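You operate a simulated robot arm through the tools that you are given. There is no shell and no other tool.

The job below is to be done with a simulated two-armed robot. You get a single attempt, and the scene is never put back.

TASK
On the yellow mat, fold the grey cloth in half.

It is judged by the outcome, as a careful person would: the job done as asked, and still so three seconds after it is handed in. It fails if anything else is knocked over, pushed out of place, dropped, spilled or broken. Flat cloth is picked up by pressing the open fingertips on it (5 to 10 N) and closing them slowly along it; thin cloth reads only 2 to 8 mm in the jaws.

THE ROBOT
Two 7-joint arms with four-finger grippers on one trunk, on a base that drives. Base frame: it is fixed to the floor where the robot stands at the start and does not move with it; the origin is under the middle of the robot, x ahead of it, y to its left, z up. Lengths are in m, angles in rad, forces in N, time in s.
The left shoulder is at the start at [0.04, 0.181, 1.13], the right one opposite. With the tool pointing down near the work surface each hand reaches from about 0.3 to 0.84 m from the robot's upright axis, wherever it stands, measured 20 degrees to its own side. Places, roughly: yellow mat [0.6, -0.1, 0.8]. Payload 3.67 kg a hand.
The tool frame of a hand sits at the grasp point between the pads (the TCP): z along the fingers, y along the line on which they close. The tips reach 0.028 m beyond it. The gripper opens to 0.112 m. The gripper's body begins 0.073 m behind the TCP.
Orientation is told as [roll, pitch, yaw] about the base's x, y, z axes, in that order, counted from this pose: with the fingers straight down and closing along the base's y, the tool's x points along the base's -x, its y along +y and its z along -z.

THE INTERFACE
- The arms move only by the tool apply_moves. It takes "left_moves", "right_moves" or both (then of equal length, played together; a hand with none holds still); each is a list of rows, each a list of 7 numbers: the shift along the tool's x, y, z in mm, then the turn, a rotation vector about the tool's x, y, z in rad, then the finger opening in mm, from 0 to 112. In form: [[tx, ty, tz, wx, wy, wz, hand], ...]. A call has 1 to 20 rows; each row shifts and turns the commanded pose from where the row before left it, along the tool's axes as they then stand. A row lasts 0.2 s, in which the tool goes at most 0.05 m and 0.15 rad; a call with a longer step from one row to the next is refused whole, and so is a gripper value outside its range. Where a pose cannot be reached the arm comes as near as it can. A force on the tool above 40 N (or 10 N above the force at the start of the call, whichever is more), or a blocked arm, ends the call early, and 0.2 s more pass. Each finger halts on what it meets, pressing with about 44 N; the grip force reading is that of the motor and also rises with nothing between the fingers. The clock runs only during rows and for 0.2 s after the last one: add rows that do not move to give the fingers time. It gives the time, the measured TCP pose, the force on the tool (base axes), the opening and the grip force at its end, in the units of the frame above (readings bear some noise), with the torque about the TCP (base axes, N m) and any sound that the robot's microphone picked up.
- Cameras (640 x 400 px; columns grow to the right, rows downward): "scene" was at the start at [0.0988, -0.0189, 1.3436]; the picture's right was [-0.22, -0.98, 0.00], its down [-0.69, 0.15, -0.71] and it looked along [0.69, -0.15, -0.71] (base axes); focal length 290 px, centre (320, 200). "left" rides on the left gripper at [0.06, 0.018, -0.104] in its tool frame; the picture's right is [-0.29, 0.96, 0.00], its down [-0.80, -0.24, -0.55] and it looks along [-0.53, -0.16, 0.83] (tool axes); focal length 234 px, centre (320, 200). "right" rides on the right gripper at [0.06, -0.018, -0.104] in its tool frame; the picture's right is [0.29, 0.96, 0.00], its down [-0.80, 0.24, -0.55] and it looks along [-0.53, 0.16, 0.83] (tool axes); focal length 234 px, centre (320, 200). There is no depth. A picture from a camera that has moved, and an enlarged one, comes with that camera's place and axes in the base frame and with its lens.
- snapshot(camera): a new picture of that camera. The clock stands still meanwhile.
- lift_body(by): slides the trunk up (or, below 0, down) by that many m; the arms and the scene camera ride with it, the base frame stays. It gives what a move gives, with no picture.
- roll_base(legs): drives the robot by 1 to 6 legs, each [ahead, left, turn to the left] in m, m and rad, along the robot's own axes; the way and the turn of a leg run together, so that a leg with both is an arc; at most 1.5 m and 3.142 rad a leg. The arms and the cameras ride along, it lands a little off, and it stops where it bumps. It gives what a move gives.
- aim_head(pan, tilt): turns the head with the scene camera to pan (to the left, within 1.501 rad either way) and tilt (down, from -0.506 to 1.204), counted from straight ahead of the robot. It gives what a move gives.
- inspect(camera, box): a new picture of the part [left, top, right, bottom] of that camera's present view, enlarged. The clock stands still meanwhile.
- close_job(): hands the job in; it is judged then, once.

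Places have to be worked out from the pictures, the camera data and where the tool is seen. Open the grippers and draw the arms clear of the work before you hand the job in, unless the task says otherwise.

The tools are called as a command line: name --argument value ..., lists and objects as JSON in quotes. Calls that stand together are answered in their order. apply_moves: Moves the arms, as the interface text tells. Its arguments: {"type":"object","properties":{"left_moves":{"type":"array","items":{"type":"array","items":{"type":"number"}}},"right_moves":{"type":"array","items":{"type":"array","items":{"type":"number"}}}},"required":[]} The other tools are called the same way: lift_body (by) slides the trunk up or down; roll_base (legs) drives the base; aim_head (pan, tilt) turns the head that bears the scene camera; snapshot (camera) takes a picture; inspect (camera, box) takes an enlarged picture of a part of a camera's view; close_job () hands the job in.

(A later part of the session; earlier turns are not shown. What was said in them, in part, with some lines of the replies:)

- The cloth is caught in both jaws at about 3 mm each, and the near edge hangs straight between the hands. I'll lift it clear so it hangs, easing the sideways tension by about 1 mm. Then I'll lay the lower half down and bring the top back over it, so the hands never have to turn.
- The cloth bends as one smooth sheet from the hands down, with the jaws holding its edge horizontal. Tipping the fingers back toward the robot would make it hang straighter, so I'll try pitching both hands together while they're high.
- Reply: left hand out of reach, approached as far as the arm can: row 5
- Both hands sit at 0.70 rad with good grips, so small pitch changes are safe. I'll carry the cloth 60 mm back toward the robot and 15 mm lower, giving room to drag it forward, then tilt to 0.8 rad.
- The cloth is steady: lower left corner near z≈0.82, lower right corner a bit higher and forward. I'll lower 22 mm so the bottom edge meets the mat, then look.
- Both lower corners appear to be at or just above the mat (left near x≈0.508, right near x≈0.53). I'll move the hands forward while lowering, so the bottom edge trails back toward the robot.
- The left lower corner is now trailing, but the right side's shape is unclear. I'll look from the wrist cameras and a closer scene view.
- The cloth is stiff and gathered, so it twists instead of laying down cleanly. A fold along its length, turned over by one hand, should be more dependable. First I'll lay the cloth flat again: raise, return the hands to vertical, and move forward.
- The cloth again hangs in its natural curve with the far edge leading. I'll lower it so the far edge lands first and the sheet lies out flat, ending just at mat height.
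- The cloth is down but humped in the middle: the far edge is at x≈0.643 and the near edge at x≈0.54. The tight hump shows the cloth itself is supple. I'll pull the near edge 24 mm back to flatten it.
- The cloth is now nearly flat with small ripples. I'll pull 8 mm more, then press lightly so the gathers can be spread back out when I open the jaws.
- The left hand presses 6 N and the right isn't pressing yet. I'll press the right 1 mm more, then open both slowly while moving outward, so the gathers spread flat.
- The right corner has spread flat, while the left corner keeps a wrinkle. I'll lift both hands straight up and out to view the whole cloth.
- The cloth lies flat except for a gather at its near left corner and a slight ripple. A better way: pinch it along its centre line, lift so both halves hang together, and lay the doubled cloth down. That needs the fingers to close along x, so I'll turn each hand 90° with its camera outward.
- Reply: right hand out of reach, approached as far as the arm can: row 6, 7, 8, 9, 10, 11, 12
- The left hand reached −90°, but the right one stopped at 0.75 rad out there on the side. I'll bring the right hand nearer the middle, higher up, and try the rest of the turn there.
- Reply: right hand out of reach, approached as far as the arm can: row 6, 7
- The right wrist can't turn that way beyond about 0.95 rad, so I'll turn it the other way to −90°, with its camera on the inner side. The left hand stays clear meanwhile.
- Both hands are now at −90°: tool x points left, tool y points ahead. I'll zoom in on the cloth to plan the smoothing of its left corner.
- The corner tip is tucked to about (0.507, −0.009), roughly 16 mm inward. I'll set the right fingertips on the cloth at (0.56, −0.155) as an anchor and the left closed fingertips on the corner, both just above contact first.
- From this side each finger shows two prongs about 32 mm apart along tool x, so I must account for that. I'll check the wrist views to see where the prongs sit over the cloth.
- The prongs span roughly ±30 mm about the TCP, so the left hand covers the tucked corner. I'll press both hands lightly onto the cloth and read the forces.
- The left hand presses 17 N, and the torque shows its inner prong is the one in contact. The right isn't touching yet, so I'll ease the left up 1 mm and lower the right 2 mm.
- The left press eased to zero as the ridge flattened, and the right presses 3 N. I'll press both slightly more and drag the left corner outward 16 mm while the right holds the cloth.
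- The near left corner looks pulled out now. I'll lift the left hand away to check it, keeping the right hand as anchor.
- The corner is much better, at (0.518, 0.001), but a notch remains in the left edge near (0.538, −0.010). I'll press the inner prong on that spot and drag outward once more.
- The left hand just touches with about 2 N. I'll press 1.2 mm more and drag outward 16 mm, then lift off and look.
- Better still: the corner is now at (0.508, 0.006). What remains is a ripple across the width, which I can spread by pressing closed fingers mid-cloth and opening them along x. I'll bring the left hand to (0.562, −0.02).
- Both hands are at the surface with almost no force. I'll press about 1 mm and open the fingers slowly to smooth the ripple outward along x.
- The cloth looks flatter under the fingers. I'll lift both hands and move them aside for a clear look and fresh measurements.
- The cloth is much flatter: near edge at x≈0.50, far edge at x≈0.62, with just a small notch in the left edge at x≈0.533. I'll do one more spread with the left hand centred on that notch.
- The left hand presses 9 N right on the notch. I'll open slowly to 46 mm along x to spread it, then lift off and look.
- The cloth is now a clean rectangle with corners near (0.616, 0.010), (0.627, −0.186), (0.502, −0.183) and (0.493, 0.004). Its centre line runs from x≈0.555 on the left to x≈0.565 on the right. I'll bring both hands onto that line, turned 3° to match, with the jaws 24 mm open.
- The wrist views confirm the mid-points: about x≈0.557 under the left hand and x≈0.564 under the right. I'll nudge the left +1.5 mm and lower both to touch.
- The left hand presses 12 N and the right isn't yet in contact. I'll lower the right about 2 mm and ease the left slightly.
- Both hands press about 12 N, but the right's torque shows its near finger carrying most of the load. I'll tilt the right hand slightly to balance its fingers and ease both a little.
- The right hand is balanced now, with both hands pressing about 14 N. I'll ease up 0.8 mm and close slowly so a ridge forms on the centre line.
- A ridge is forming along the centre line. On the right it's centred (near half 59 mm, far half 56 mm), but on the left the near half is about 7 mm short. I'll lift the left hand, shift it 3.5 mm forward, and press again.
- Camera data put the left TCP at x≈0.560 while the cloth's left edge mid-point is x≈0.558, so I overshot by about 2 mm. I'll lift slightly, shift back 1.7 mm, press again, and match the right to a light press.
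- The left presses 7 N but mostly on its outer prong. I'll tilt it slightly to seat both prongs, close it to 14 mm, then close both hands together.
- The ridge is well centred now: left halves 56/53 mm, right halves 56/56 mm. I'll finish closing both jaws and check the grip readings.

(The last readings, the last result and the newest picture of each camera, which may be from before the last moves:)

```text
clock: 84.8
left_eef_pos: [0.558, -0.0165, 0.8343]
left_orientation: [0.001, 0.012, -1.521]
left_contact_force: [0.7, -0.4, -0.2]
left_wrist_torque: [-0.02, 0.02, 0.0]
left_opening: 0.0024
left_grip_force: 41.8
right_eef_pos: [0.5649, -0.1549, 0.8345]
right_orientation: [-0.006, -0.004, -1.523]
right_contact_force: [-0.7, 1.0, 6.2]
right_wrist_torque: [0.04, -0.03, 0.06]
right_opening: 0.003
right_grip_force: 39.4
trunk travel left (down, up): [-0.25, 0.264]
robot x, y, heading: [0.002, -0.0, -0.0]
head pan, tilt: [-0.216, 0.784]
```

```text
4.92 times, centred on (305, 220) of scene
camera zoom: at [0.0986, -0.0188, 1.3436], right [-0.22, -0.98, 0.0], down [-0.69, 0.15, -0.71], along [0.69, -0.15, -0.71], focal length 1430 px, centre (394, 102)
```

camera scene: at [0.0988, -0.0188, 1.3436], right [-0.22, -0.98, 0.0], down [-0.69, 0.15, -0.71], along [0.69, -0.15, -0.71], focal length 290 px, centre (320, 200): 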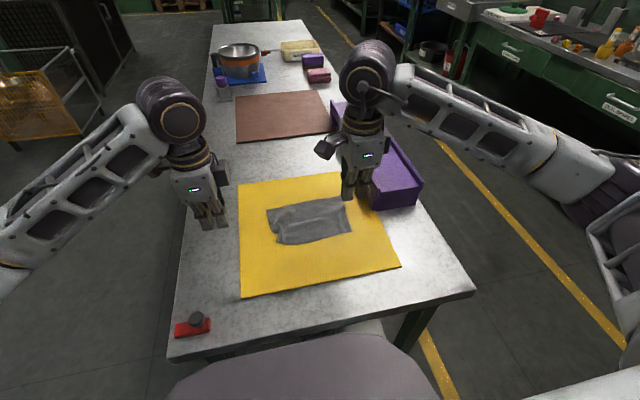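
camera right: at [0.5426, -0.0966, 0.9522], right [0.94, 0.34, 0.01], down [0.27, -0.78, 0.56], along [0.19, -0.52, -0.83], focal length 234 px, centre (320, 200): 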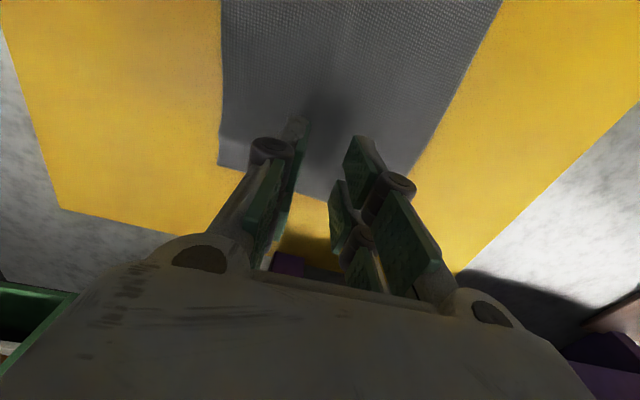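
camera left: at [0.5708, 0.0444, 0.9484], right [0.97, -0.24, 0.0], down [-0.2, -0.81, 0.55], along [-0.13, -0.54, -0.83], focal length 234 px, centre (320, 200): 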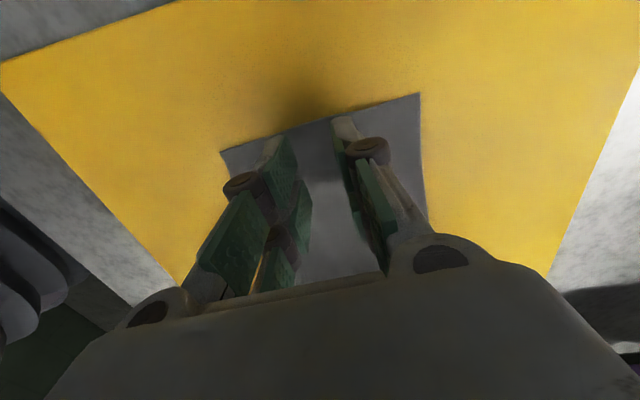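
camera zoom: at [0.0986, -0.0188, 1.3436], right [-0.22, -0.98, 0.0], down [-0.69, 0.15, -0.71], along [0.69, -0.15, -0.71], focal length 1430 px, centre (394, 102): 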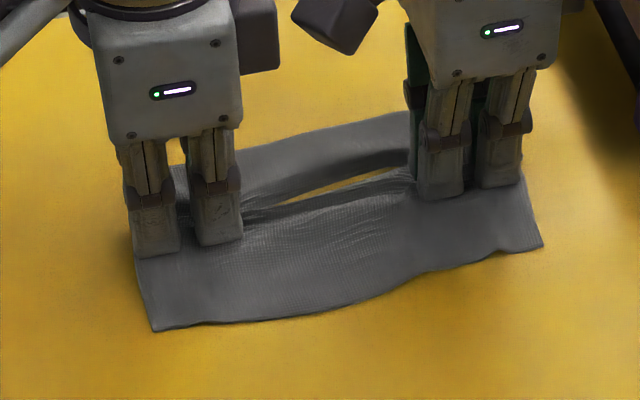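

Both jaws hold cloth at 2.4 and 3.0 mm. Between the hands the middle dips and shows a sliver of mat, so I'll lift slowly by 12 mm and see how it comes up.

apply_moves --left_moves '[[0, 0, -2, 0, 0, 0, 0], [0, 0, -3, 0, 0, 0, 0], [0, 0, -3, 0, 0, 0, 0], [0, 0, -4, 0, 0, 0, 0], [0, 0, 0, 0, 0, 0, 0]]' --right_moves '[[0, 0, -2, 0, 0, 0, 0], [0, 0, -3, 0, 0, 0, 0], [0, 0, -3, 0, 0, 0, 0], [0, 0, -4, 0, 0, 0, 0], [0, 0, 0, 0, 0, 0, 0]]'

inspect --camera "scene" --box '[240, 180, 370, 260]'

snapshot --camera "right"

snapshot --camera "left"

```text
clock: 86.0
left_eef_pos: [0.5585, -0.017, 0.8463]
left_orientation: [0.0, 0.011, -1.52]
left_contact_force: [0.6, -0.3, -0.8]
left_wrist_torque: [0.04, 0.03, 0.0]
left_opening: 0.0028
left_grip_force: 42.1
right_eef_pos: [0.5646, -0.1559, 0.8468]
right_orientation: [-0.006, -0.003, -1.523]
right_contact_force: [-1.1, -0.2, -1.5]
right_wrist_torque: [-0.02, -0.02, 0.04]
right_opening: 0.0018
right_grip_force: 37.9
trunk travel left (down, up): [-0.25, 0.264]
robot x, y, heading: [-0.0019, 0.0001, -0.001]
head pan, tilt: [-0.216, 0.784]
```

```text
4.92 times, centred on (305, 220) of scene
camera zoom: at [0.0989, -0.0189, 1.3435], right [-0.22, -0.98, 0.0], down [-0.69, 0.15, -0.71], along [0.69, -0.15, -0.71], focal length 1430 px, centre (394, 102)
```

zoom: 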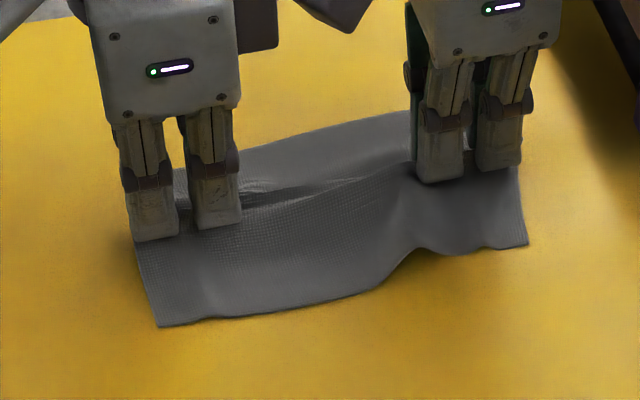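

```text
taken
camera right: at [0.5437, -0.096, 0.9501], right [0.94, 0.33, -0.01], down [0.28, -0.78, 0.56], along [0.18, -0.53, -0.83], focal length 234 px, centre (320, 200)
```

right: 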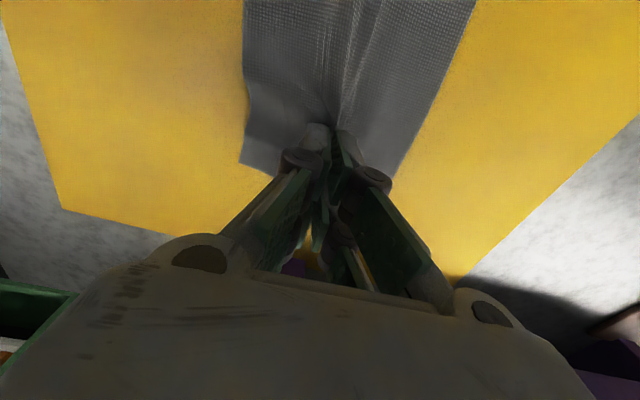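

```text
taken
camera left: at [0.5737, 0.0436, 0.9514], right [0.97, -0.24, 0.0], down [-0.2, -0.81, 0.55], along [-0.13, -0.53, -0.84], focal length 234 px, centre (320, 200)
```

left: 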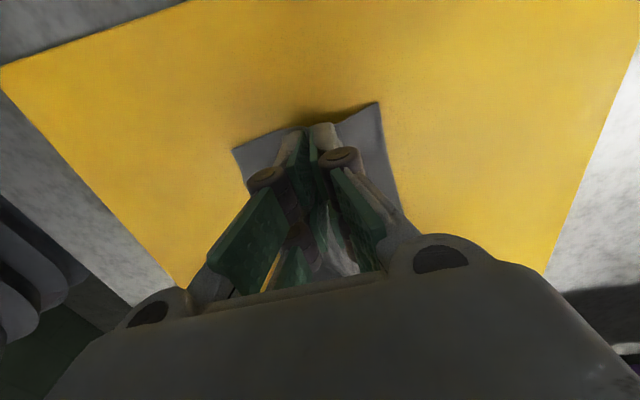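

The cloth rises cleanly and the slit has closed. I'll continue lifting another 60 mm so both halves hang below the hands.

apply_moves --left_moves '[[0, 0, -5, 0, 0, 0, 0], [0, 0, -5, 0, 0, 0, 0], [0, 0, -6, 0, 0, 0, 0], [0, 0, -7, 0, 0, 0, 0], [0, 0, -7, 0, 0, 0, 0], [0, 0, -7, 0, 0, 0, 0], [0, 0, -7, 0, 0, 0, 0], [0, 0, -7, 0, 0, 0, 0], [0, 0, -7, 0, 0, 0, 0], [0, 0, 0, 0, 0, 0, 0], [0, 0, 0, 0, 0, 0, 0]]' --right_moves '[[0, 0, -5, 0, 0, 0, 0], [0, 0, -5, 0, 0, 0, 0], [0, 0, -6, 0, 0, 0, 0], [0, 0, -7, 0, 0, 0, 0], [0, 0, -7, 0, 0, 0, 0], [0, 0, -7, 0, 0, 0, 0], [0, 0, -7, 0, 0, 0, 0], [0, 0, -7, 0, 0, 0, 0], [0, 0, -7, 0, 0, 0, 0], [0, 0, 0, 0, 0, 0, 0], [0, 0, 0, 0, 0, 0, 0]]'

inspect --camera "scene" --box '[240, 170, 370, 250]'

snapshot --camera "right"

snapshot --camera "left"

```text
clock: 88.4
left_eef_pos: [0.556, -0.0165, 0.9039]
left_orientation: [0.001, 0.011, -1.52]
left_contact_force: [1.0, -0.5, 1.7]
left_wrist_torque: [-0.02, -0.03, 0.03]
left_opening: 0.0027
left_grip_force: 39.2
right_eef_pos: [0.5662, -0.155, 0.9043]
right_orientation: [-0.006, -0.005, -1.522]
right_contact_force: [0.7, -0.5, 2.4]
right_wrist_torque: [-0.03, -0.1, 0.04]
right_opening: 0.0012
right_grip_force: 36.0
trunk travel left (down, up): [-0.25, 0.264]
robot x, y, heading: [0.0029, 0.0006, -0.002]
head pan, tilt: [-0.216, 0.784]
```

```text
4.92 times, centred on (305, 210) of scene
camera zoom: at [0.0986, -0.0188, 1.3436], right [-0.22, -0.98, 0.0], down [-0.69, 0.15, -0.71], along [0.69, -0.15, -0.71], focal length 1430 px, centre (394, 151)
```

zoom: 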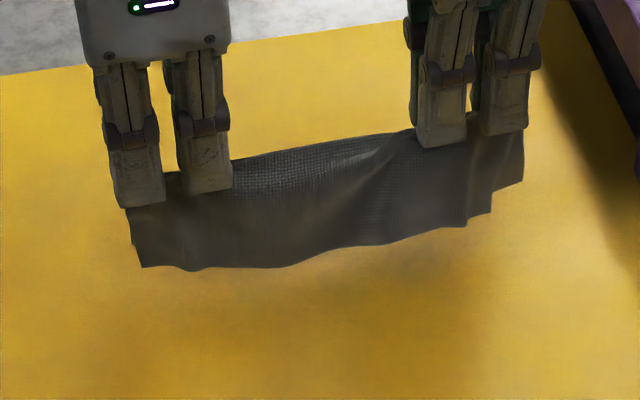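

```text
taken
camera right: at [0.5436, -0.0956, 1.0081], right [0.94, 0.34, -0.01], down [0.28, -0.78, 0.56], along [0.18, -0.53, -0.83], focal length 234 px, centre (320, 200)
```

right: 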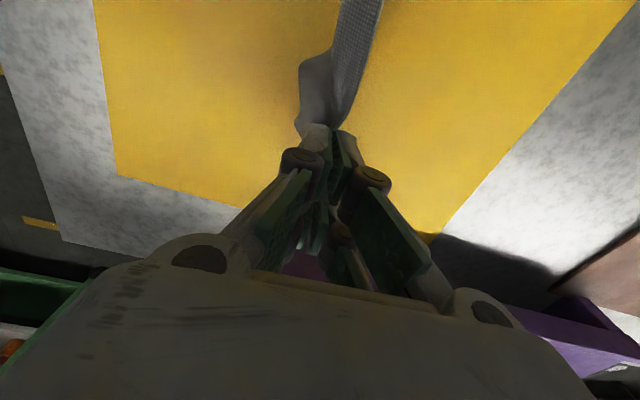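

```text
taken
camera left: at [0.5733, 0.0432, 1.0089], right [0.97, -0.24, 0.0], down [-0.2, -0.81, 0.55], along [-0.13, -0.53, -0.84], focal length 234 px, centre (320, 200)
```

left: 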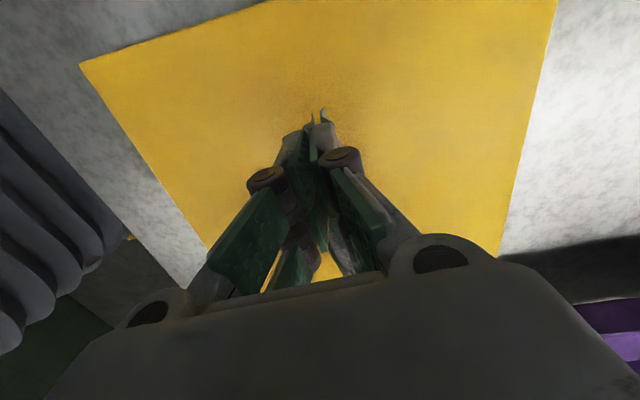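

Both halves now hang together from the centre line, their lower edges about 12 mm above the mat. I'll lower until they touch, then ease the hands forward so the doubled cloth trails back toward the robot.

apply_moves --left_moves '[[0, 0, 4, 0, 0, 0, 0], [0, 0, 4, 0, 0, 0, 0], [0, 0, 3, 0, 0, 0, 0], [-0.3, 6, 3, 0, 0, 0, 0], [-0.4, 8, 4, 0, 0, 0, 0], [-0.4, 8, 5, 0, 0, 0, 0], [0, 0, 0, 0, 0, 0, 0]]' --right_moves '[[0, 0, 4, 0, 0, 0, 0], [0, 0, 4, 0, 0, 0, 0], [0, 0, 3, 0, 0, 0, 0], [-0.3, 6, 3, 0, 0, 0, 0], [-0.4, 8, 4, 0, 0, 0, 0], [-0.4, 8, 5, 0, 0, 0, 0], [0, 0, 0, 0, 0, 0, 0]]'

inspect --camera "scene" --box '[240, 170, 370, 250]'

snapshot --camera "left"

snapshot --camera "right"

```text
clock: 90.0
left_eef_pos: [0.5796, -0.0164, 0.882]
left_orientation: [-0.001, 0.01, -1.52]
left_contact_force: [-1.4, -0.3, -1.8]
left_wrist_torque: [0.03, -0.02, 0.0]
left_opening: 0.0028
left_grip_force: 42.1
right_eef_pos: [0.5879, -0.1544, 0.882]
right_orientation: [-0.003, -0.004, -1.522]
right_contact_force: [0.0, -0.8, -0.3]
right_wrist_torque: [0.04, 0.09, -0.05]
right_opening: 0.0018
right_grip_force: 36.9
trunk travel left (down, up): [-0.25, 0.264]
robot x, y, heading: [0.001, -0.0017, -0.0]
head pan, tilt: [-0.216, 0.784]
```

```text
4.92 times, centred on (305, 210) of scene
camera zoom: at [0.0983, -0.0189, 1.3436], right [-0.22, -0.98, 0.0], down [-0.69, 0.15, -0.71], along [0.69, -0.15, -0.71], focal length 1430 px, centre (394, 151)
```

zoom: 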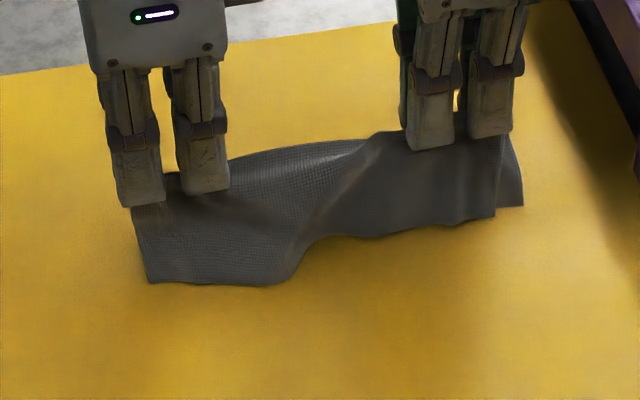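

```text
taken
camera left: at [0.5952, 0.0433, 0.9865], right [0.97, -0.24, 0.0], down [-0.2, -0.81, 0.55], along [-0.13, -0.53, -0.84], focal length 234 px, centre (320, 200)
```

left: 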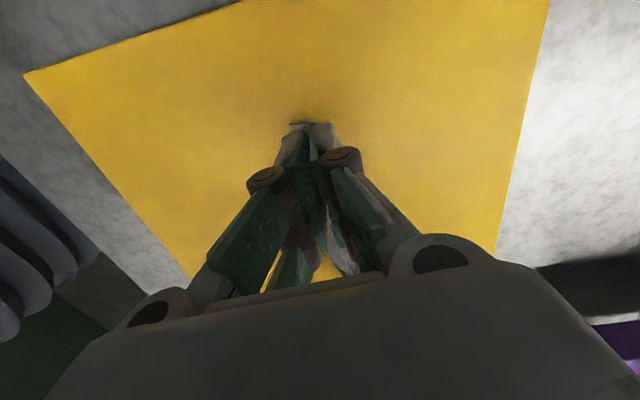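

```text
taken
camera right: at [0.5655, -0.0958, 0.9854], right [0.94, 0.34, -0.01], down [0.28, -0.78, 0.56], along [0.18, -0.53, -0.83], focal length 234 px, centre (320, 200)
```

right: 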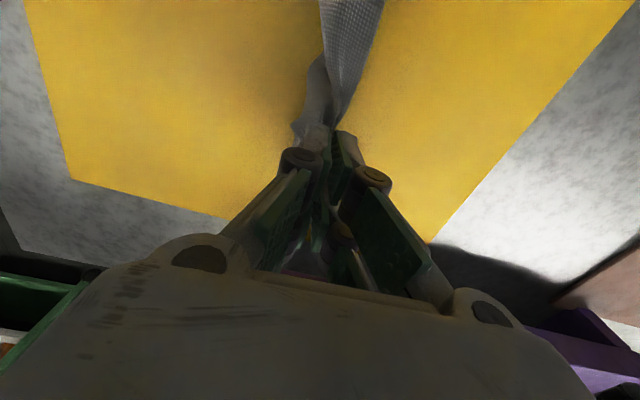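

Both lower edges now trail about 20 mm behind the hands, as intended. I'll continue forward and down, spreading the hands 2 mm each to keep the crease line taut.

apply_moves --left_moves '[[0.3, 8, 7, 0, 0, 0, 0], [0.3, 8, 8, 0, 0, 0, 0], [0.3, 8, 8, 0, 0, 0, 0], [0, 6, 8, 0, 0, 0, 0], [0, 0, 0, 0, 0, 0, 0]]' --right_moves '[[-1.1, 8, 7, 0, 0, 0, 0], [-1.1, 8, 8, 0, 0, 0, 0], [-0.9, 8, 8, 0, 0, 0, 0], [-0.4, 6, 8, 0, 0, 0, 0], [0, 0, 0, 0, 0, 0, 0]]'

inspect --camera "scene" --box '[240, 170, 370, 250]'

snapshot --camera "left"

snapshot --camera "right"

```text
clock: 91.2
left_eef_pos: [0.6096, -0.0139, 0.8514]
left_orientation: [0.0, 0.01, -1.52]
left_contact_force: [1.3, 0.5, 1.7]
left_wrist_torque: [0.01, 0.02, 0.0]
left_opening: 0.0023
left_grip_force: 37.8
right_eef_pos: [0.6159, -0.1578, 0.8508]
right_orientation: [-0.004, -0.003, -1.522]
right_contact_force: [-1.4, -0.4, -0.8]
right_wrist_torque: [-0.01, -0.04, 0.01]
right_opening: 0.0036
right_grip_force: 44.5
trunk travel left (down, up): [-0.25, 0.264]
robot x, y, heading: [-0.0001, -0.0022, 0.001]
head pan, tilt: [-0.216, 0.784]
```

```text
4.92 times, centred on (305, 210) of scene
camera zoom: at [0.0982, -0.0188, 1.3436], right [-0.22, -0.98, 0.0], down [-0.69, 0.15, -0.71], along [0.69, -0.15, -0.71], focal length 1430 px, centre (394, 151)
```

zoom: 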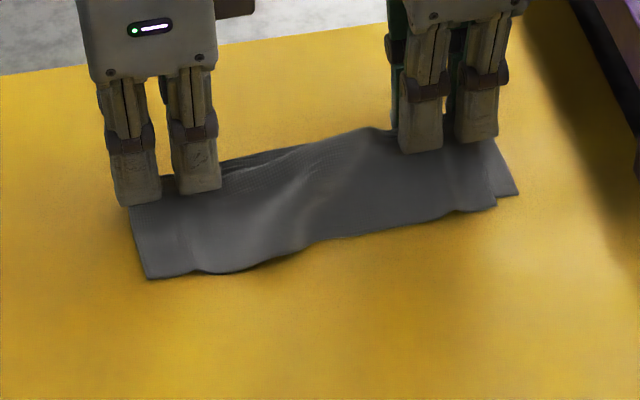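

```text
taken
camera left: at [0.625, 0.0459, 0.9559], right [0.97, -0.24, 0.0], down [-0.2, -0.81, 0.55], along [-0.13, -0.53, -0.84], focal length 234 px, centre (320, 200)
```

left: 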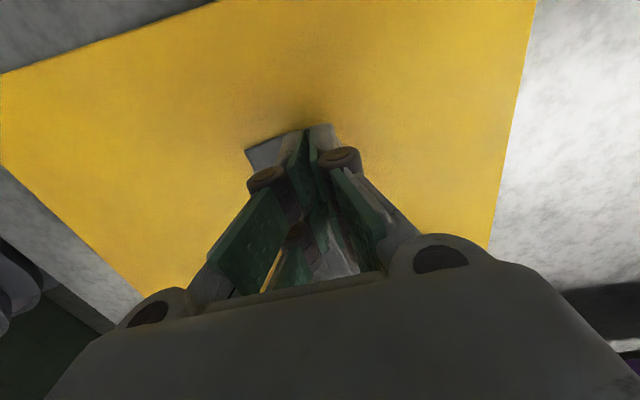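

```text
taken
camera right: at [0.5956, -0.0982, 0.9539], right [0.94, 0.34, -0.01], down [0.28, -0.78, 0.56], along [0.18, -0.53, -0.83], focal length 234 px, centre (320, 200)
```

right: 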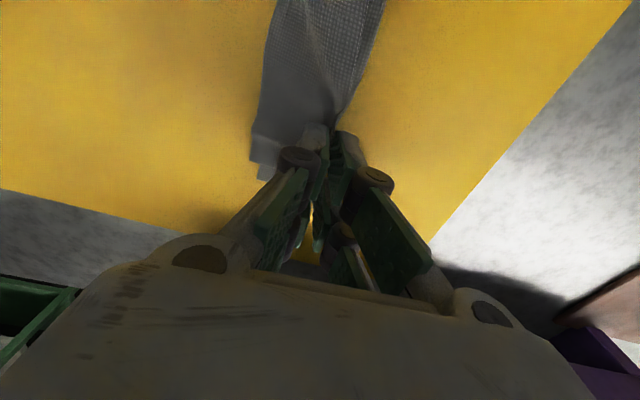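

It is laying down doubled as intended, the near half on top and both edges trailing. I'll bring the hands the last 15 mm down and about 10 mm forward.

apply_moves --left_moves '[[0, 3, 5, 0, 0, 0, 0], [0, 3, 4, 0, 0, 0, 0], [0, 2, 3, 0, 0, 0, 0], [0, 0, 2, 0, 0, 0, 0], [0, 0, 0, 0, 0, 0, 0]]' --right_moves '[[-0.2, 4, 5, 0, 0, 0, 0], [-0.2, 4, 4, 0, 0, 0, 0], [-0.2, 4, 3, 0, 0, 0, 0], [0, 0, 2, 0, 0, 0, 0], [0, 0, 0, 0, 0, 0, 0]]'

inspect --camera "scene" --box '[240, 170, 370, 250]'

snapshot --camera "left"

snapshot --camera "right"

```text
clock: 92.4
left_eef_pos: [0.6163, -0.0125, 0.8365]
left_orientation: [-0.001, 0.012, -1.519]
left_contact_force: [0.4, 0.1, -4.9]
left_wrist_torque: [0.01, -0.02, -0.03]
left_opening: 0.0036
left_grip_force: 35.0
right_eef_pos: [0.6289, -0.1583, 0.836]
right_orientation: [-0.006, -0.005, -1.522]
right_contact_force: [0.5, 0.1, -3.8]
right_wrist_torque: [-0.04, -0.05, -0.03]
right_opening: 0.0026
right_grip_force: 36.7
trunk travel left (down, up): [-0.25, 0.264]
robot x, y, heading: [-0.0012, 0.0008, 0.004]
head pan, tilt: [-0.216, 0.784]
```

```text
4.92 times, centred on (305, 210) of scene
camera zoom: at [0.0987, -0.0189, 1.3436], right [-0.22, -0.98, 0.0], down [-0.69, 0.15, -0.71], along [0.69, -0.15, -0.71], focal length 1430 px, centre (394, 151)
```

zoom: 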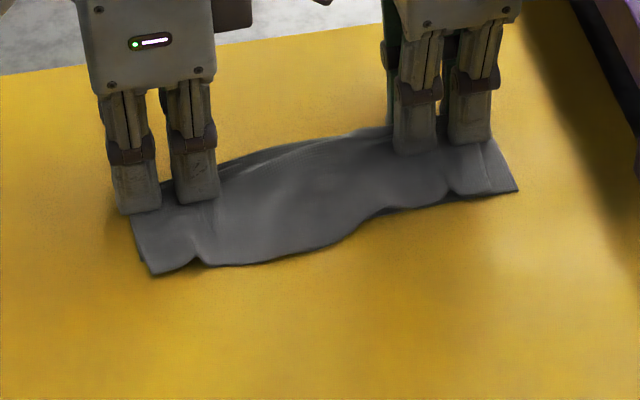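

```text
taken
camera left: at [0.6333, 0.0467, 0.9417], right [0.97, -0.24, 0.0], down [-0.2, -0.81, 0.55], along [-0.13, -0.53, -0.84], focal length 234 px, centre (320, 200)
```

left: 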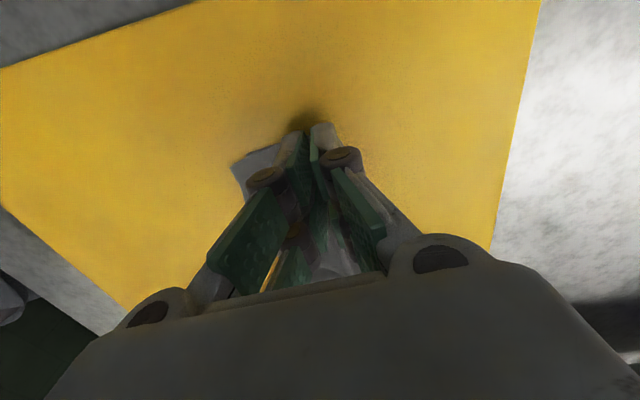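

```text
taken
camera right: at [0.6075, -0.0982, 0.9396], right [0.94, 0.34, -0.01], down [0.28, -0.78, 0.56], along [0.18, -0.53, -0.83], focal length 234 px, centre (320, 200)
```

right: 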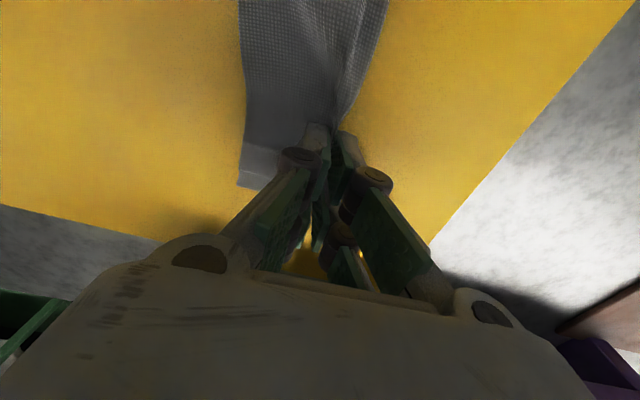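

The cloth lies doubled on the mat with its crease in the jaws. I'll open the jaws slowly while rising a little, letting the crease fall forward, then lift straight up.

apply_moves --left_moves '[[0, 0, -1, 0, 0, 0, 2], [0, 0, -1, 0, 0, 0, 5], [0, 0, -1, 0, 0, 0, 9], [0, 0, -1, 0, 0, 0, 14], [0, 0, 0, 0, 0, 0, 20], [0, 0, 0, 0, 0, 0, 26], [0, 0, 0, 0, 0, 0, 32], [0, 0, -4, 0, 0, 0, 32], [0, 0, -10, 0, 0, 0, 32], [0, 0, -20, 0, 0, 0, 32], [0, 0, -25, 0, 0, 0, 32], [0, 0, 0, 0, 0, 0, 32]]' --right_moves '[[0, 0, -1, 0, 0, 0, 2], [0, 0, -1, 0, 0, 0, 5], [0, 0, -1, 0, 0, 0, 9], [0, 0, -1, 0, 0, 0, 14], [0, 0, 0, 0, 0, 0, 20], [0, 0, 0, 0, 0, 0, 26], [0, 0, 0, 0, 0, 0, 32], [0, 0, -4, 0, 0, 0, 32], [0, 0, -10, 0, 0, 0, 32], [0, 0, -20, 0, 0, 0, 32], [0, 0, -25, 0, 0, 0, 32], [0, 0, 0, 0, 0, 0, 32]]'

inspect --camera "scene" --box '[240, 170, 370, 250]'

snapshot --camera "left"

snapshot --camera "right"

```text
clock: 95.0
left_eef_pos: [0.6193, -0.0135, 0.8996]
left_orientation: [0.0, 0.013, -1.519]
left_contact_force: [0.7, -0.1, -0.6]
left_wrist_torque: [-0.03, 0.04, 0.01]
left_opening: 0.0319
left_grip_force: 0.0
right_eef_pos: [0.63, -0.1562, 0.8986]
right_orientation: [-0.007, -0.003, -1.522]
right_contact_force: [0.4, -0.9, 0.2]
right_wrist_torque: [-0.02, 0.01, 0.03]
right_opening: 0.0319
right_grip_force: 0.1
trunk travel left (down, up): [-0.25, 0.264]
robot x, y, heading: [0.0004, -0.0007, -0.0]
head pan, tilt: [-0.216, 0.784]
```

```text
4.92 times, centred on (305, 210) of scene
camera zoom: at [0.0993, -0.019, 1.3435], right [-0.22, -0.98, 0.0], down [-0.69, 0.15, -0.71], along [0.69, -0.15, -0.71], focal length 1430 px, centre (394, 151)
```

zoom: 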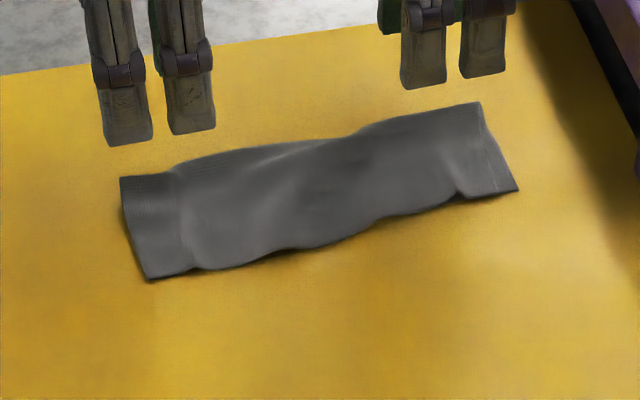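

```text
taken
camera left: at [0.6345, 0.0459, 1.0044], right [0.97, -0.24, 0.0], down [-0.2, -0.81, 0.55], along [-0.13, -0.53, -0.84], focal length 234 px, centre (320, 200)
```

left: 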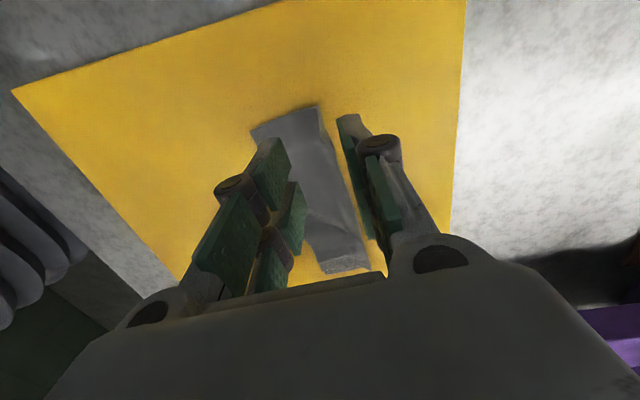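

```text
taken
camera right: at [0.6082, -0.0978, 1.0017], right [0.94, 0.33, -0.01], down [0.28, -0.78, 0.56], along [0.18, -0.53, -0.83], focal length 234 px, centre (320, 200)
```

right: 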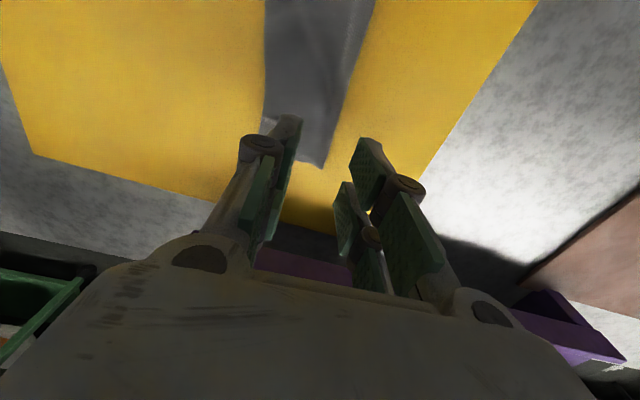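

The cloth now lies folded in half, crease on the far side. I'll zoom in closely to check how well the edges line up.

inspect --camera "scene" --box '[260, 185, 350, 235]'

inspect --camera "left" --box '[220, 80, 420, 300]'

inspect --camera "right" --box '[220, 0, 420, 200]'

```text
7.11 times, centred on (305, 210) of scene
camera zoom: at [0.0993, -0.019, 1.3435], right [-0.22, -0.98, 0.0], down [-0.69, 0.15, -0.71], along [0.69, -0.15, -0.71], focal length 2065 px, centre (427, 129)
```

zoom: 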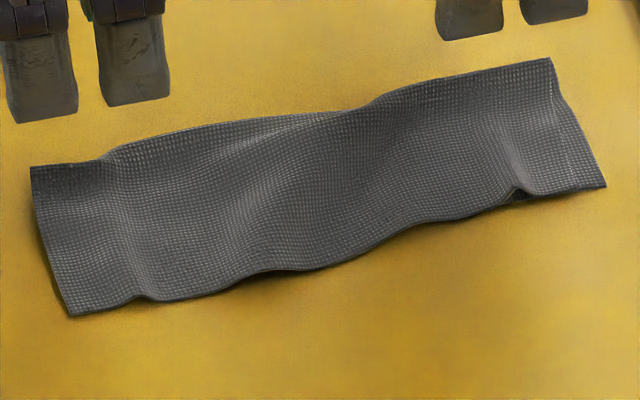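

```text
1.82 times, centred on (320, 190) of left
camera zoom: at [0.6345, 0.0459, 1.0044], right [0.97, -0.24, 0.0], down [-0.2, -0.81, 0.55], along [-0.13, -0.53, -0.84], focal length 426 px, centre (320, 218)
```

zoom: 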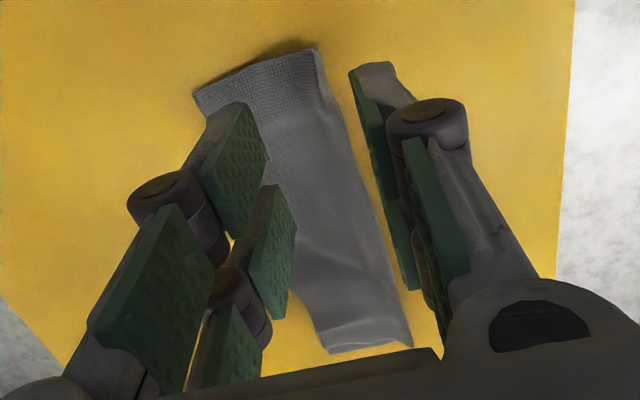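

```text
2.00 times, centred on (320, 100) of right
camera zoom: at [0.6082, -0.0978, 1.0017], right [0.94, 0.33, -0.01], down [0.28, -0.78, 0.56], along [0.18, -0.53, -0.83], focal length 468 px, centre (320, 400)
```

zoom: 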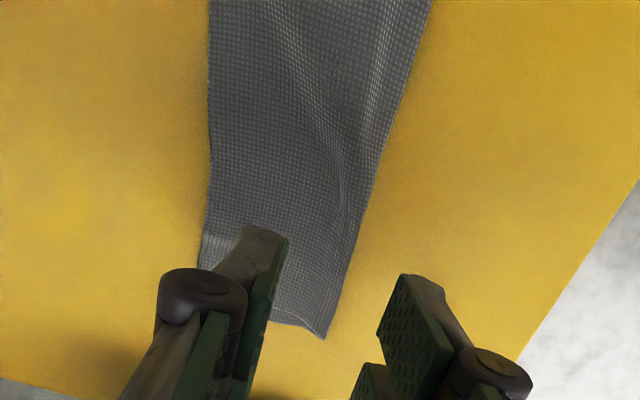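

The fold is well aligned: a strip about 70 × 196 mm, with no second edge showing. It's only a little wavy, so I'll press both ends flat with open fingertips and pull them about 3 mm apart, starting just above contact.

apply_moves --left_moves '[[0, -11, 0, 0, 0, 0, 30], [0, -11, 10, 0, 0, 0, 30], [0, 0, 20, 0, 0, 0, 30], [0, 0, 18, 0, 0, 0, 30], [0, 0, 8, 0, 0, 0, 30], [0, 0, 3, 0, 0, 0, 30], [0, 0, 2, 0, 0, 0, 30], [0, 0, 0, 0, 0, 0, 30]]' --right_moves '[[0, -9, 0, 0, 0, 0, 30], [0, -9, 10, 0, 0, 0, 30], [0, 0, 20, 0, 0, 0, 30], [0, 0, 18, 0, 0, 0, 30], [0, 0, 8, 0, 0, 0, 30], [0, 0, 3, 0, 0, 0, 30], [0, 0, 2, 0, 0, 0, 30], [0, 0, 0, 0, 0, 0, 30]]'

inspect --camera "scene" --box '[240, 170, 370, 250]'

```text
clock: 96.8
left_eef_pos: [0.5969, -0.0144, 0.8378]
left_orientation: [0.0, 0.011, -1.52]
left_contact_force: [0.8, 0.9, 0.5]
left_wrist_torque: [-0.02, -0.01, 0.0]
left_opening: 0.03
left_grip_force: 0.1
right_eef_pos: [0.6104, -0.1602, 0.8379]
right_orientation: [-0.006, -0.003, -1.524]
right_contact_force: [0.1, -0.5, 0.8]
right_wrist_torque: [-0.03, 0.03, -0.02]
right_opening: 0.0301
right_grip_force: 0.0
trunk travel left (down, up): [-0.25, 0.264]
robot x, y, heading: [-0.0013, 0.0029, 0.004]
head pan, tilt: [-0.216, 0.784]
```

```text
4.92 times, centred on (305, 210) of scene
camera zoom: at [0.0987, -0.0189, 1.3436], right [-0.22, -0.98, 0.0], down [-0.69, 0.15, -0.71], along [0.69, -0.15, -0.71], focal length 1430 px, centre (394, 151)
```

zoom: 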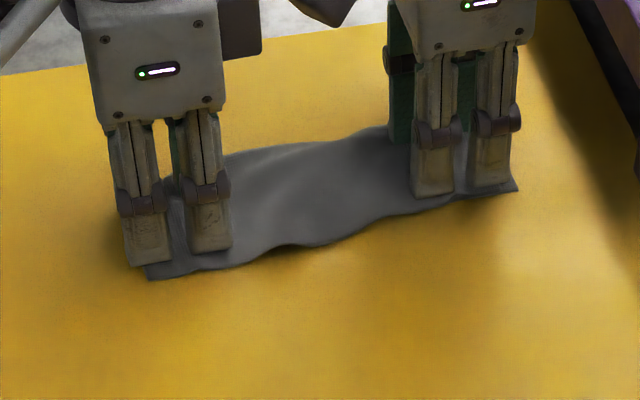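

The tips rest lightly on the doubled ends. I'll press about 2 mm further and read the force before pulling apart.

apply_moves --left_moves '[[0, 0, 1, 0, 0, 0, 30], [0, 0, 1, 0, 0, 0, 30], [0, 0, 0, 0, 0, 0, 30]]' --right_moves '[[0, 0, 1, 0, 0, 0, 30], [0, 0, 1, 0, 0, 0, 30], [0, 0, 0, 0, 0, 0, 30]]'

```text
clock: 97.6
left_eef_pos: [0.5952, -0.0149, 0.8376]
left_orientation: [0.001, 0.008, -1.519]
left_contact_force: [0.3, 0.5, 3.7]
left_wrist_torque: [0.07, -0.11, -0.02]
left_opening: 0.0304
left_grip_force: 0.5
right_eef_pos: [0.6104, -0.1592, 0.8372]
right_orientation: [-0.004, -0.003, -1.522]
right_contact_force: [0.5, 0.1, 6.7]
right_wrist_torque: [-0.02, 0.04, -0.02]
right_opening: 0.03
right_grip_force: 0.1
trunk travel left (down, up): [-0.25, 0.264]
robot x, y, heading: [0.0013, 0.0036, -0.003]
head pan, tilt: [-0.216, 0.784]
```

Forces are 4 and 7 N. I'll press the left slightly more and pull the two ends apart by 3 mm each, then lift straight off.

apply_moves --left_moves '[[0, 0, 0.6, 0, 0, 0, 30], [0, 0, 0, 0, 0, 0, 30], [1, 0, 0, 0, 0, 0, 30], [1, 0, 0, 0, 0, 0, 30], [1, 0, 0, 0, 0, 0, 30], [0, 0, 0, 0, 0, 0, 30], [0, 0, -3, 0, 0, 0, 30], [0, 0, -8, 0, 0, 0, 30], [0, 0, -20, 0, 0, 0, 30], [0, 0, -25, 0, 0, 0, 30], [0, 0, -15, 0, 0, 0, 30], [0, 0, 0, 0, 0, 0, 30]]' --right_moves '[[0, 0, 0.2, 0, 0, 0, 30], [0, 0, 0, 0, 0, 0, 30], [-1, 0, 0, 0, 0, 0, 30], [-1, 0, 0, 0, 0, 0, 30], [-1, 0, 0, 0, 0, 0, 30], [0, 0, 0, 0, 0, 0, 30], [0, 0, -3, 0, 0, 0, 30], [0, 0, -8, 0, 0, 0, 30], [0, 0, -20, 0, 0, 0, 30], [0, 0, -25, 0, 0, 0, 30], [0, 0, -15, 0, 0, 0, 30], [0, 0, 0, 0, 0, 0, 30]]'

inspect --camera "scene" --box '[260, 185, 350, 235]'

inspect --camera "left" --box '[220, 80, 420, 300]'

inspect --camera "right" --box '[220, 0, 460, 200]'

```text
clock: 100.2
left_eef_pos: [0.5963, -0.0114, 0.907]
left_orientation: [0.0, 0.01, -1.521]
left_contact_force: [0.1, -0.2, -0.3]
left_wrist_torque: [0.03, 0.02, 0.02]
left_opening: 0.03
left_grip_force: 0.1
right_eef_pos: [0.6109, -0.1612, 0.9065]
right_orientation: [-0.007, -0.004, -1.521]
right_contact_force: [0.2, -0.5, -0.4]
right_wrist_torque: [-0.04, 0.02, -0.02]
right_opening: 0.03
right_grip_force: 0.0
trunk travel left (down, up): [-0.25, 0.264]
robot x, y, heading: [-0.0009, 0.0044, 0.002]
head pan, tilt: [-0.216, 0.784]
```

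```text
7.11 times, centred on (305, 210) of scene
camera zoom: at [0.0991, -0.0189, 1.3435], right [-0.22, -0.98, 0.0], down [-0.69, 0.15, -0.71], along [0.69, -0.15, -0.71], focal length 2065 px, centre (427, 129)
```

zoom: 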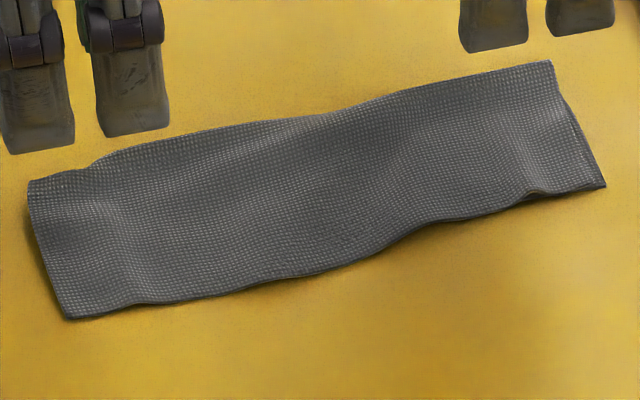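

```text
1.82 times, centred on (320, 190) of left
camera zoom: at [0.6119, 0.0481, 1.0119], right [0.97, -0.24, 0.0], down [-0.2, -0.81, 0.55], along [-0.13, -0.53, -0.84], focal length 426 px, centre (320, 218)
```

zoom: 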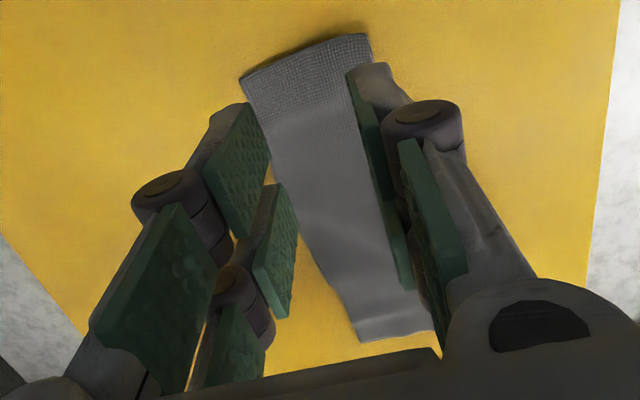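

```text
2.00 times, centred on (340, 100) of right
camera zoom: at [0.5903, -0.1019, 1.0104], right [0.94, 0.34, -0.01], down [0.28, -0.78, 0.56], along [0.18, -0.53, -0.83], focal length 468 px, centre (280, 400)
```

zoom: 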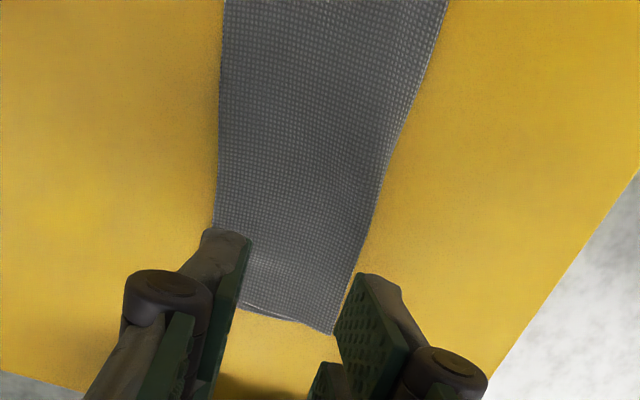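

The pull made it neater: a flat, even strip with its edges aligned. I'll withdraw the right hand up and away, and use the left to press the middle once.

apply_moves --right_moves '[[0, 0, -25, 0, 0, 0, 30], [0, 0, -25, 0, 0, 0, 30], [-10, -10, -25, 0, 0, 0, 30], [-30, -25, -10, 0, 0, 0, 30], [-35, -30, 0, 0, 0, 0, 30], [-35, -30, 0, 0, 0, 0, 30], [-20, -30, 0, 0, 0, 0, 30], [0, 0, 0, 0, 0, 0, 30]]'

apply_moves --left_moves '[[-20, 3, 0, 0, 0, 0, 30], [-20, 3, 0, 0, 0, 0, 30], [-20, 3, 0, 0, 0, 0, 30], [-16, 0, 10, 0, 0, 0, 30], [0, 0, 20, 0, 0, 0, 30], [0, 0, 20, 0, 0, 0, 30], [0, 0, 10, 0, 0, 0, 30], [0, 0, 4, 0, 0, 0, 30], [0, 0, 3, 0, 0, 0, 30], [0, 0, 1.5, 0, 0, 0, 30], [0, 0, 0, 0, 0, 0, 30]]'

inspect --camera "scene" --box '[240, 170, 370, 250]'

```text
clock: 102.0
left_eef_pos: [0.5975, -0.0114, 0.907]
left_orientation: [0.0, 0.012, -1.522]
left_contact_force: [0.2, 0.4, -0.1]
left_wrist_torque: [0.01, 0.01, 0.02]
left_opening: 0.03
left_grip_force: 0.1
right_eef_pos: [0.4936, -0.2977, 0.9921]
right_orientation: [-0.008, -0.003, -1.522]
right_contact_force: [-0.2, -0.2, 0.2]
right_wrist_torque: [-0.04, -0.02, 0.01]
right_opening: 0.0299
right_grip_force: 0.0
trunk travel left (down, up): [-0.25, 0.264]
robot x, y, heading: [-0.0032, 0.0006, 0.003]
head pan, tilt: [-0.216, 0.784]
```

```text
clock: 104.4
left_eef_pos: [0.6086, -0.0868, 0.8375]
left_orientation: [0.0, 0.009, -1.521]
left_contact_force: [0.1, -0.5, 0.1]
left_wrist_torque: [0.01, -0.03, 0.0]
left_opening: 0.03
left_grip_force: 0.1
right_eef_pos: [0.4942, -0.2983, 0.9939]
right_orientation: [-0.005, -0.003, -1.521]
right_contact_force: [-0.2, -0.5, -0.4]
right_wrist_torque: [0.03, -0.01, -0.03]
right_opening: 0.0301
right_grip_force: 0.1
trunk travel left (down, up): [-0.25, 0.264]
robot x, y, heading: [0.0018, -0.001, -0.0]
head pan, tilt: [-0.216, 0.784]
```

```text
4.92 times, centred on (305, 210) of scene
camera zoom: at [0.0987, -0.019, 1.3436], right [-0.22, -0.98, 0.0], down [-0.69, 0.15, -0.71], along [0.69, -0.15, -0.71], focal length 1430 px, centre (394, 151)
```

zoom: 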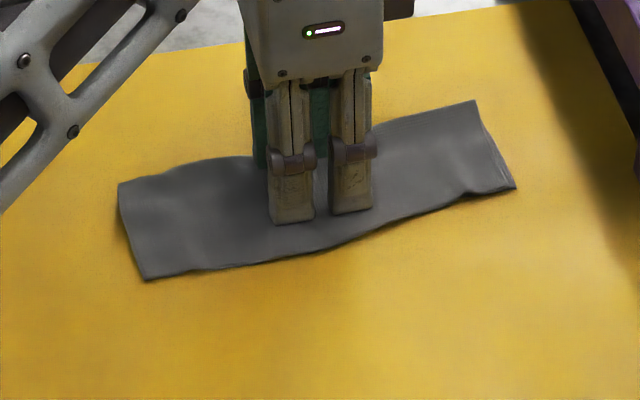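

The left fingertips are just at the cloth's middle. I'll press about 2 mm more for a moment, then lift straight off and withdraw the left hand.

apply_moves --left_moves '[[0, 0, 1, 0, 0, 0, 30], [0, 0, 1, 0, 0, 0, 30], [0, 0, 0.5, 0, 0, 0, 30], [0, 0, 0, 0, 0, 0, 30], [0, 0, -3, 0, 0, 0, 30], [0, 0, -8, 0, 0, 0, 30], [0, 0, -20, 0, 0, 0, 30], [0, 0, -25, 0, 0, 0, 30], [0, 0, -25, 0, 0, 0, 30], [10, 0, -25, 0, 0, 0, 30], [35, -20, -20, 0, 0, 0, 30], [40, -25, -10, 0, 0, 0, 30], [40, -25, 0, 0, 0, 0, 30], [40, -20, 0, 0, 0, 0, 30], [35, 0, 0, 0, 0, 0, 30], [0, 0, 0, 0, 0, 0, 30]]'

snapshot --camera "scene"

inspect --camera "scene" --box '[260, 185, 350, 235]'

```text
clock: 107.8
left_eef_pos: [0.5081, 0.107, 0.9736]
left_orientation: [-0.001, 0.01, -1.519]
left_contact_force: [-0.1, -0.6, 0.1]
left_wrist_torque: [-0.02, 0.01, 0.0]
left_opening: 0.0301
left_grip_force: 0.1
right_eef_pos: [0.4931, -0.2991, 0.9942]
right_orientation: [-0.004, -0.004, -1.523]
right_contact_force: [0.3, -0.3, -0.4]
right_wrist_torque: [0.02, 0.0, 0.0]
right_opening: 0.0302
right_grip_force: 0.1
trunk travel left (down, up): [-0.25, 0.264]
robot x, y, heading: [0.0019, 0.0021, 0.001]
head pan, tilt: [-0.216, 0.784]
```

```text
taken
camera scene: at [0.0988, -0.0197, 1.3435], right [-0.22, -0.98, 0.0], down [-0.69, 0.15, -0.71], along [0.69, -0.15, -0.71], focal length 290 px, centre (320, 200)
```

scene: 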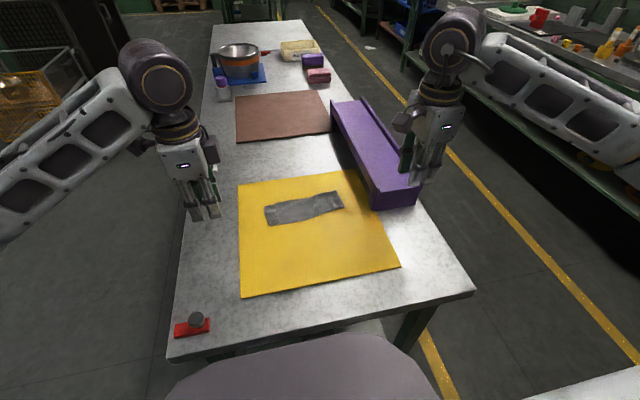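

```text
7.11 times, centred on (305, 210) of scene
camera zoom: at [0.0988, -0.0197, 1.3435], right [-0.22, -0.98, 0.0], down [-0.69, 0.15, -0.71], along [0.69, -0.15, -0.71], focal length 2065 px, centre (427, 129)
```

zoom: 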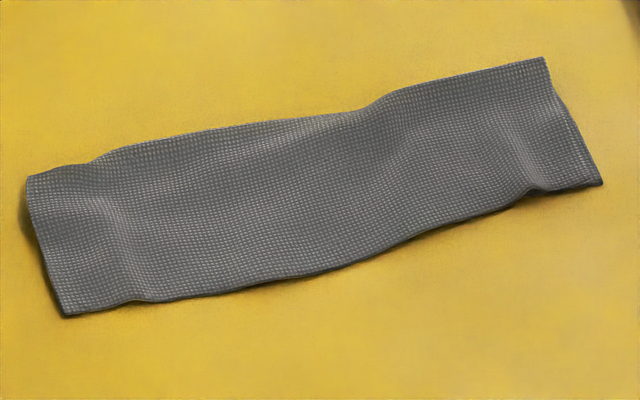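

The cloth lies neatly folded and nothing else has moved. I'll take one last side look from the wrist cameras to verify the lower layer sits fully underneath.

snapshot --camera "left"

snapshot --camera "right"

inspect --camera "scene" --box '[260, 200, 310, 230]'

inspect --camera "scene" --box '[305, 188, 350, 222]'

```text
taken
camera left: at [0.5231, 0.166, 1.0786], right [0.97, -0.24, 0.0], down [-0.2, -0.81, 0.55], along [-0.13, -0.53, -0.84], focal length 234 px, centre (320, 200)
```

left: 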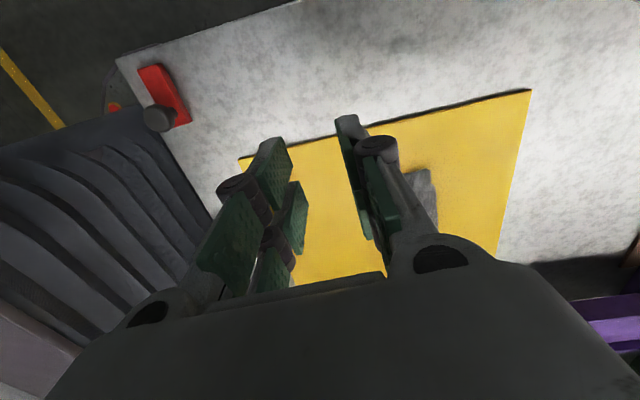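

```text
taken
camera right: at [0.4721, -0.239, 1.0964], right [0.94, 0.34, -0.01], down [0.28, -0.78, 0.56], along [0.18, -0.53, -0.83], focal length 234 px, centre (320, 200)
```

right: 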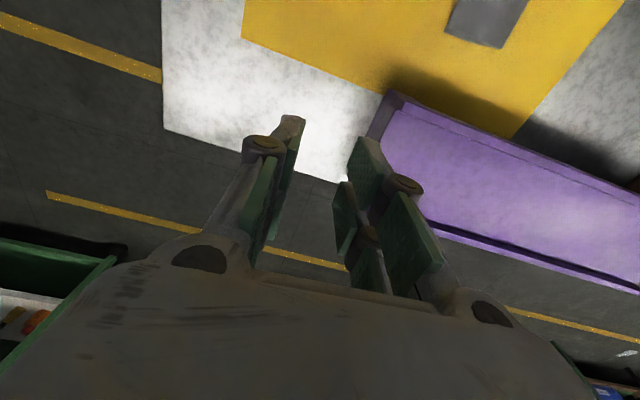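

```text
12.80 times, centred on (285, 215) of scene
camera zoom: at [0.0988, -0.0197, 1.3435], right [-0.22, -0.98, 0.0], down [-0.69, 0.15, -0.71], along [0.69, -0.15, -0.71], focal length 3717 px, centre (768, 8)
```

zoom: 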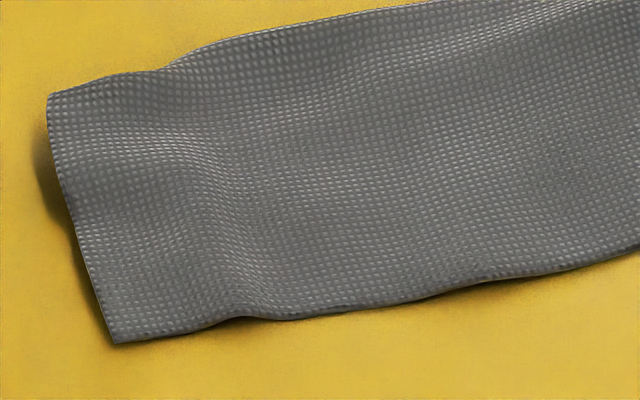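

```text
11.76 times, centred on (328, 205) of scene
camera zoom: at [0.0988, -0.0197, 1.3435], right [-0.22, -0.98, 0.0], down [-0.69, 0.15, -0.71], along [0.69, -0.15, -0.71], focal length 3416 px, centre (232, 141)
```

zoom: 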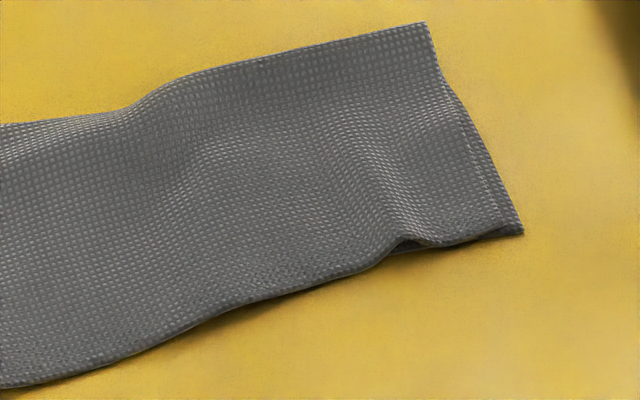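

Both layers line up along the near edge and at both ends, within a few mm. The arms are clear, so I'll just open the grippers wider before handing in.

apply_moves --left_moves '[[0, 0, -10, 0, 0, 0, 50], [0, 0, -10, 0, 0, 0, 80], [0, 0, 0, 0, 0, 0, 90], [0, 0, 0, 0, 0, 0, 90], [0, 0, 0, 0, 0, 0, 90]]' --right_moves '[[0, 0, -10, 0, 0, 0, 50], [0, 0, -10, 0, 0, 0, 80], [0, 0, 0, 0, 0, 0, 90], [0, 0, 0, 0, 0, 0, 90], [0, 0, 0, 0, 0, 0, 90]]'

snapshot --camera "scene"

```text
clock: 109.0
left_eef_pos: [0.5089, 0.1068, 0.9931]
left_orientation: [0.0, 0.011, -1.52]
left_contact_force: [-1.2, 0.7, 0.7]
left_wrist_torque: [-0.04, 0.02, 0.02]
left_opening: 0.0901
left_grip_force: 0.0
right_eef_pos: [0.4928, -0.2986, 1.0132]
right_orientation: [-0.007, -0.004, -1.521]
right_contact_force: [1.1, 0.4, -0.1]
right_wrist_torque: [-0.02, 0.01, -0.02]
right_opening: 0.0903
right_grip_force: 0.0
trunk travel left (down, up): [-0.25, 0.264]
robot x, y, heading: [0.0007, 0.0014, 0.0]
head pan, tilt: [-0.216, 0.784]
```

```text
taken
camera scene: at [0.0988, -0.0188, 1.3436], right [-0.22, -0.98, 0.0], down [-0.69, 0.15, -0.71], along [0.69, -0.15, -0.71], focal length 290 px, centre (320, 200)
```

scene: 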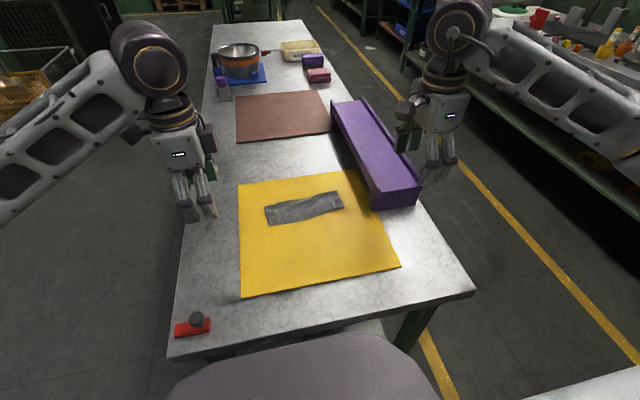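

The cloth lies folded in half on the yellow mat and nothing else has moved. The grippers are open and clear, so I'm handing the job in.

close_job

```text
The job is handed in.
```

The grey cloth is folded in half on the yellow mat, and I've handed the job in. I wasn't shown a verdict.

- **Result:** the cloth is now a strip about 65–70 mm by 196 mm, half its original depth, with the crease on the far side. From above, the two layers line up to within a few mm; on the right-hand end the lower layer shows by about 2–5 mm. It still has slight waves.
- **Not directly checked:** along most of the near edge the lower layer is hidden under the top one, so I couldn't measure how closely the two edges meet there.
- **Surroundings:** nothing else looks moved in the last picture. The grippers are open and both arms are clear of the work.

My first approach, picking the cloth up by its near corners, twisted it, so I laid it back down and smoothed it. I then pinched it along the centre line, lifted it and laid it down doubled.
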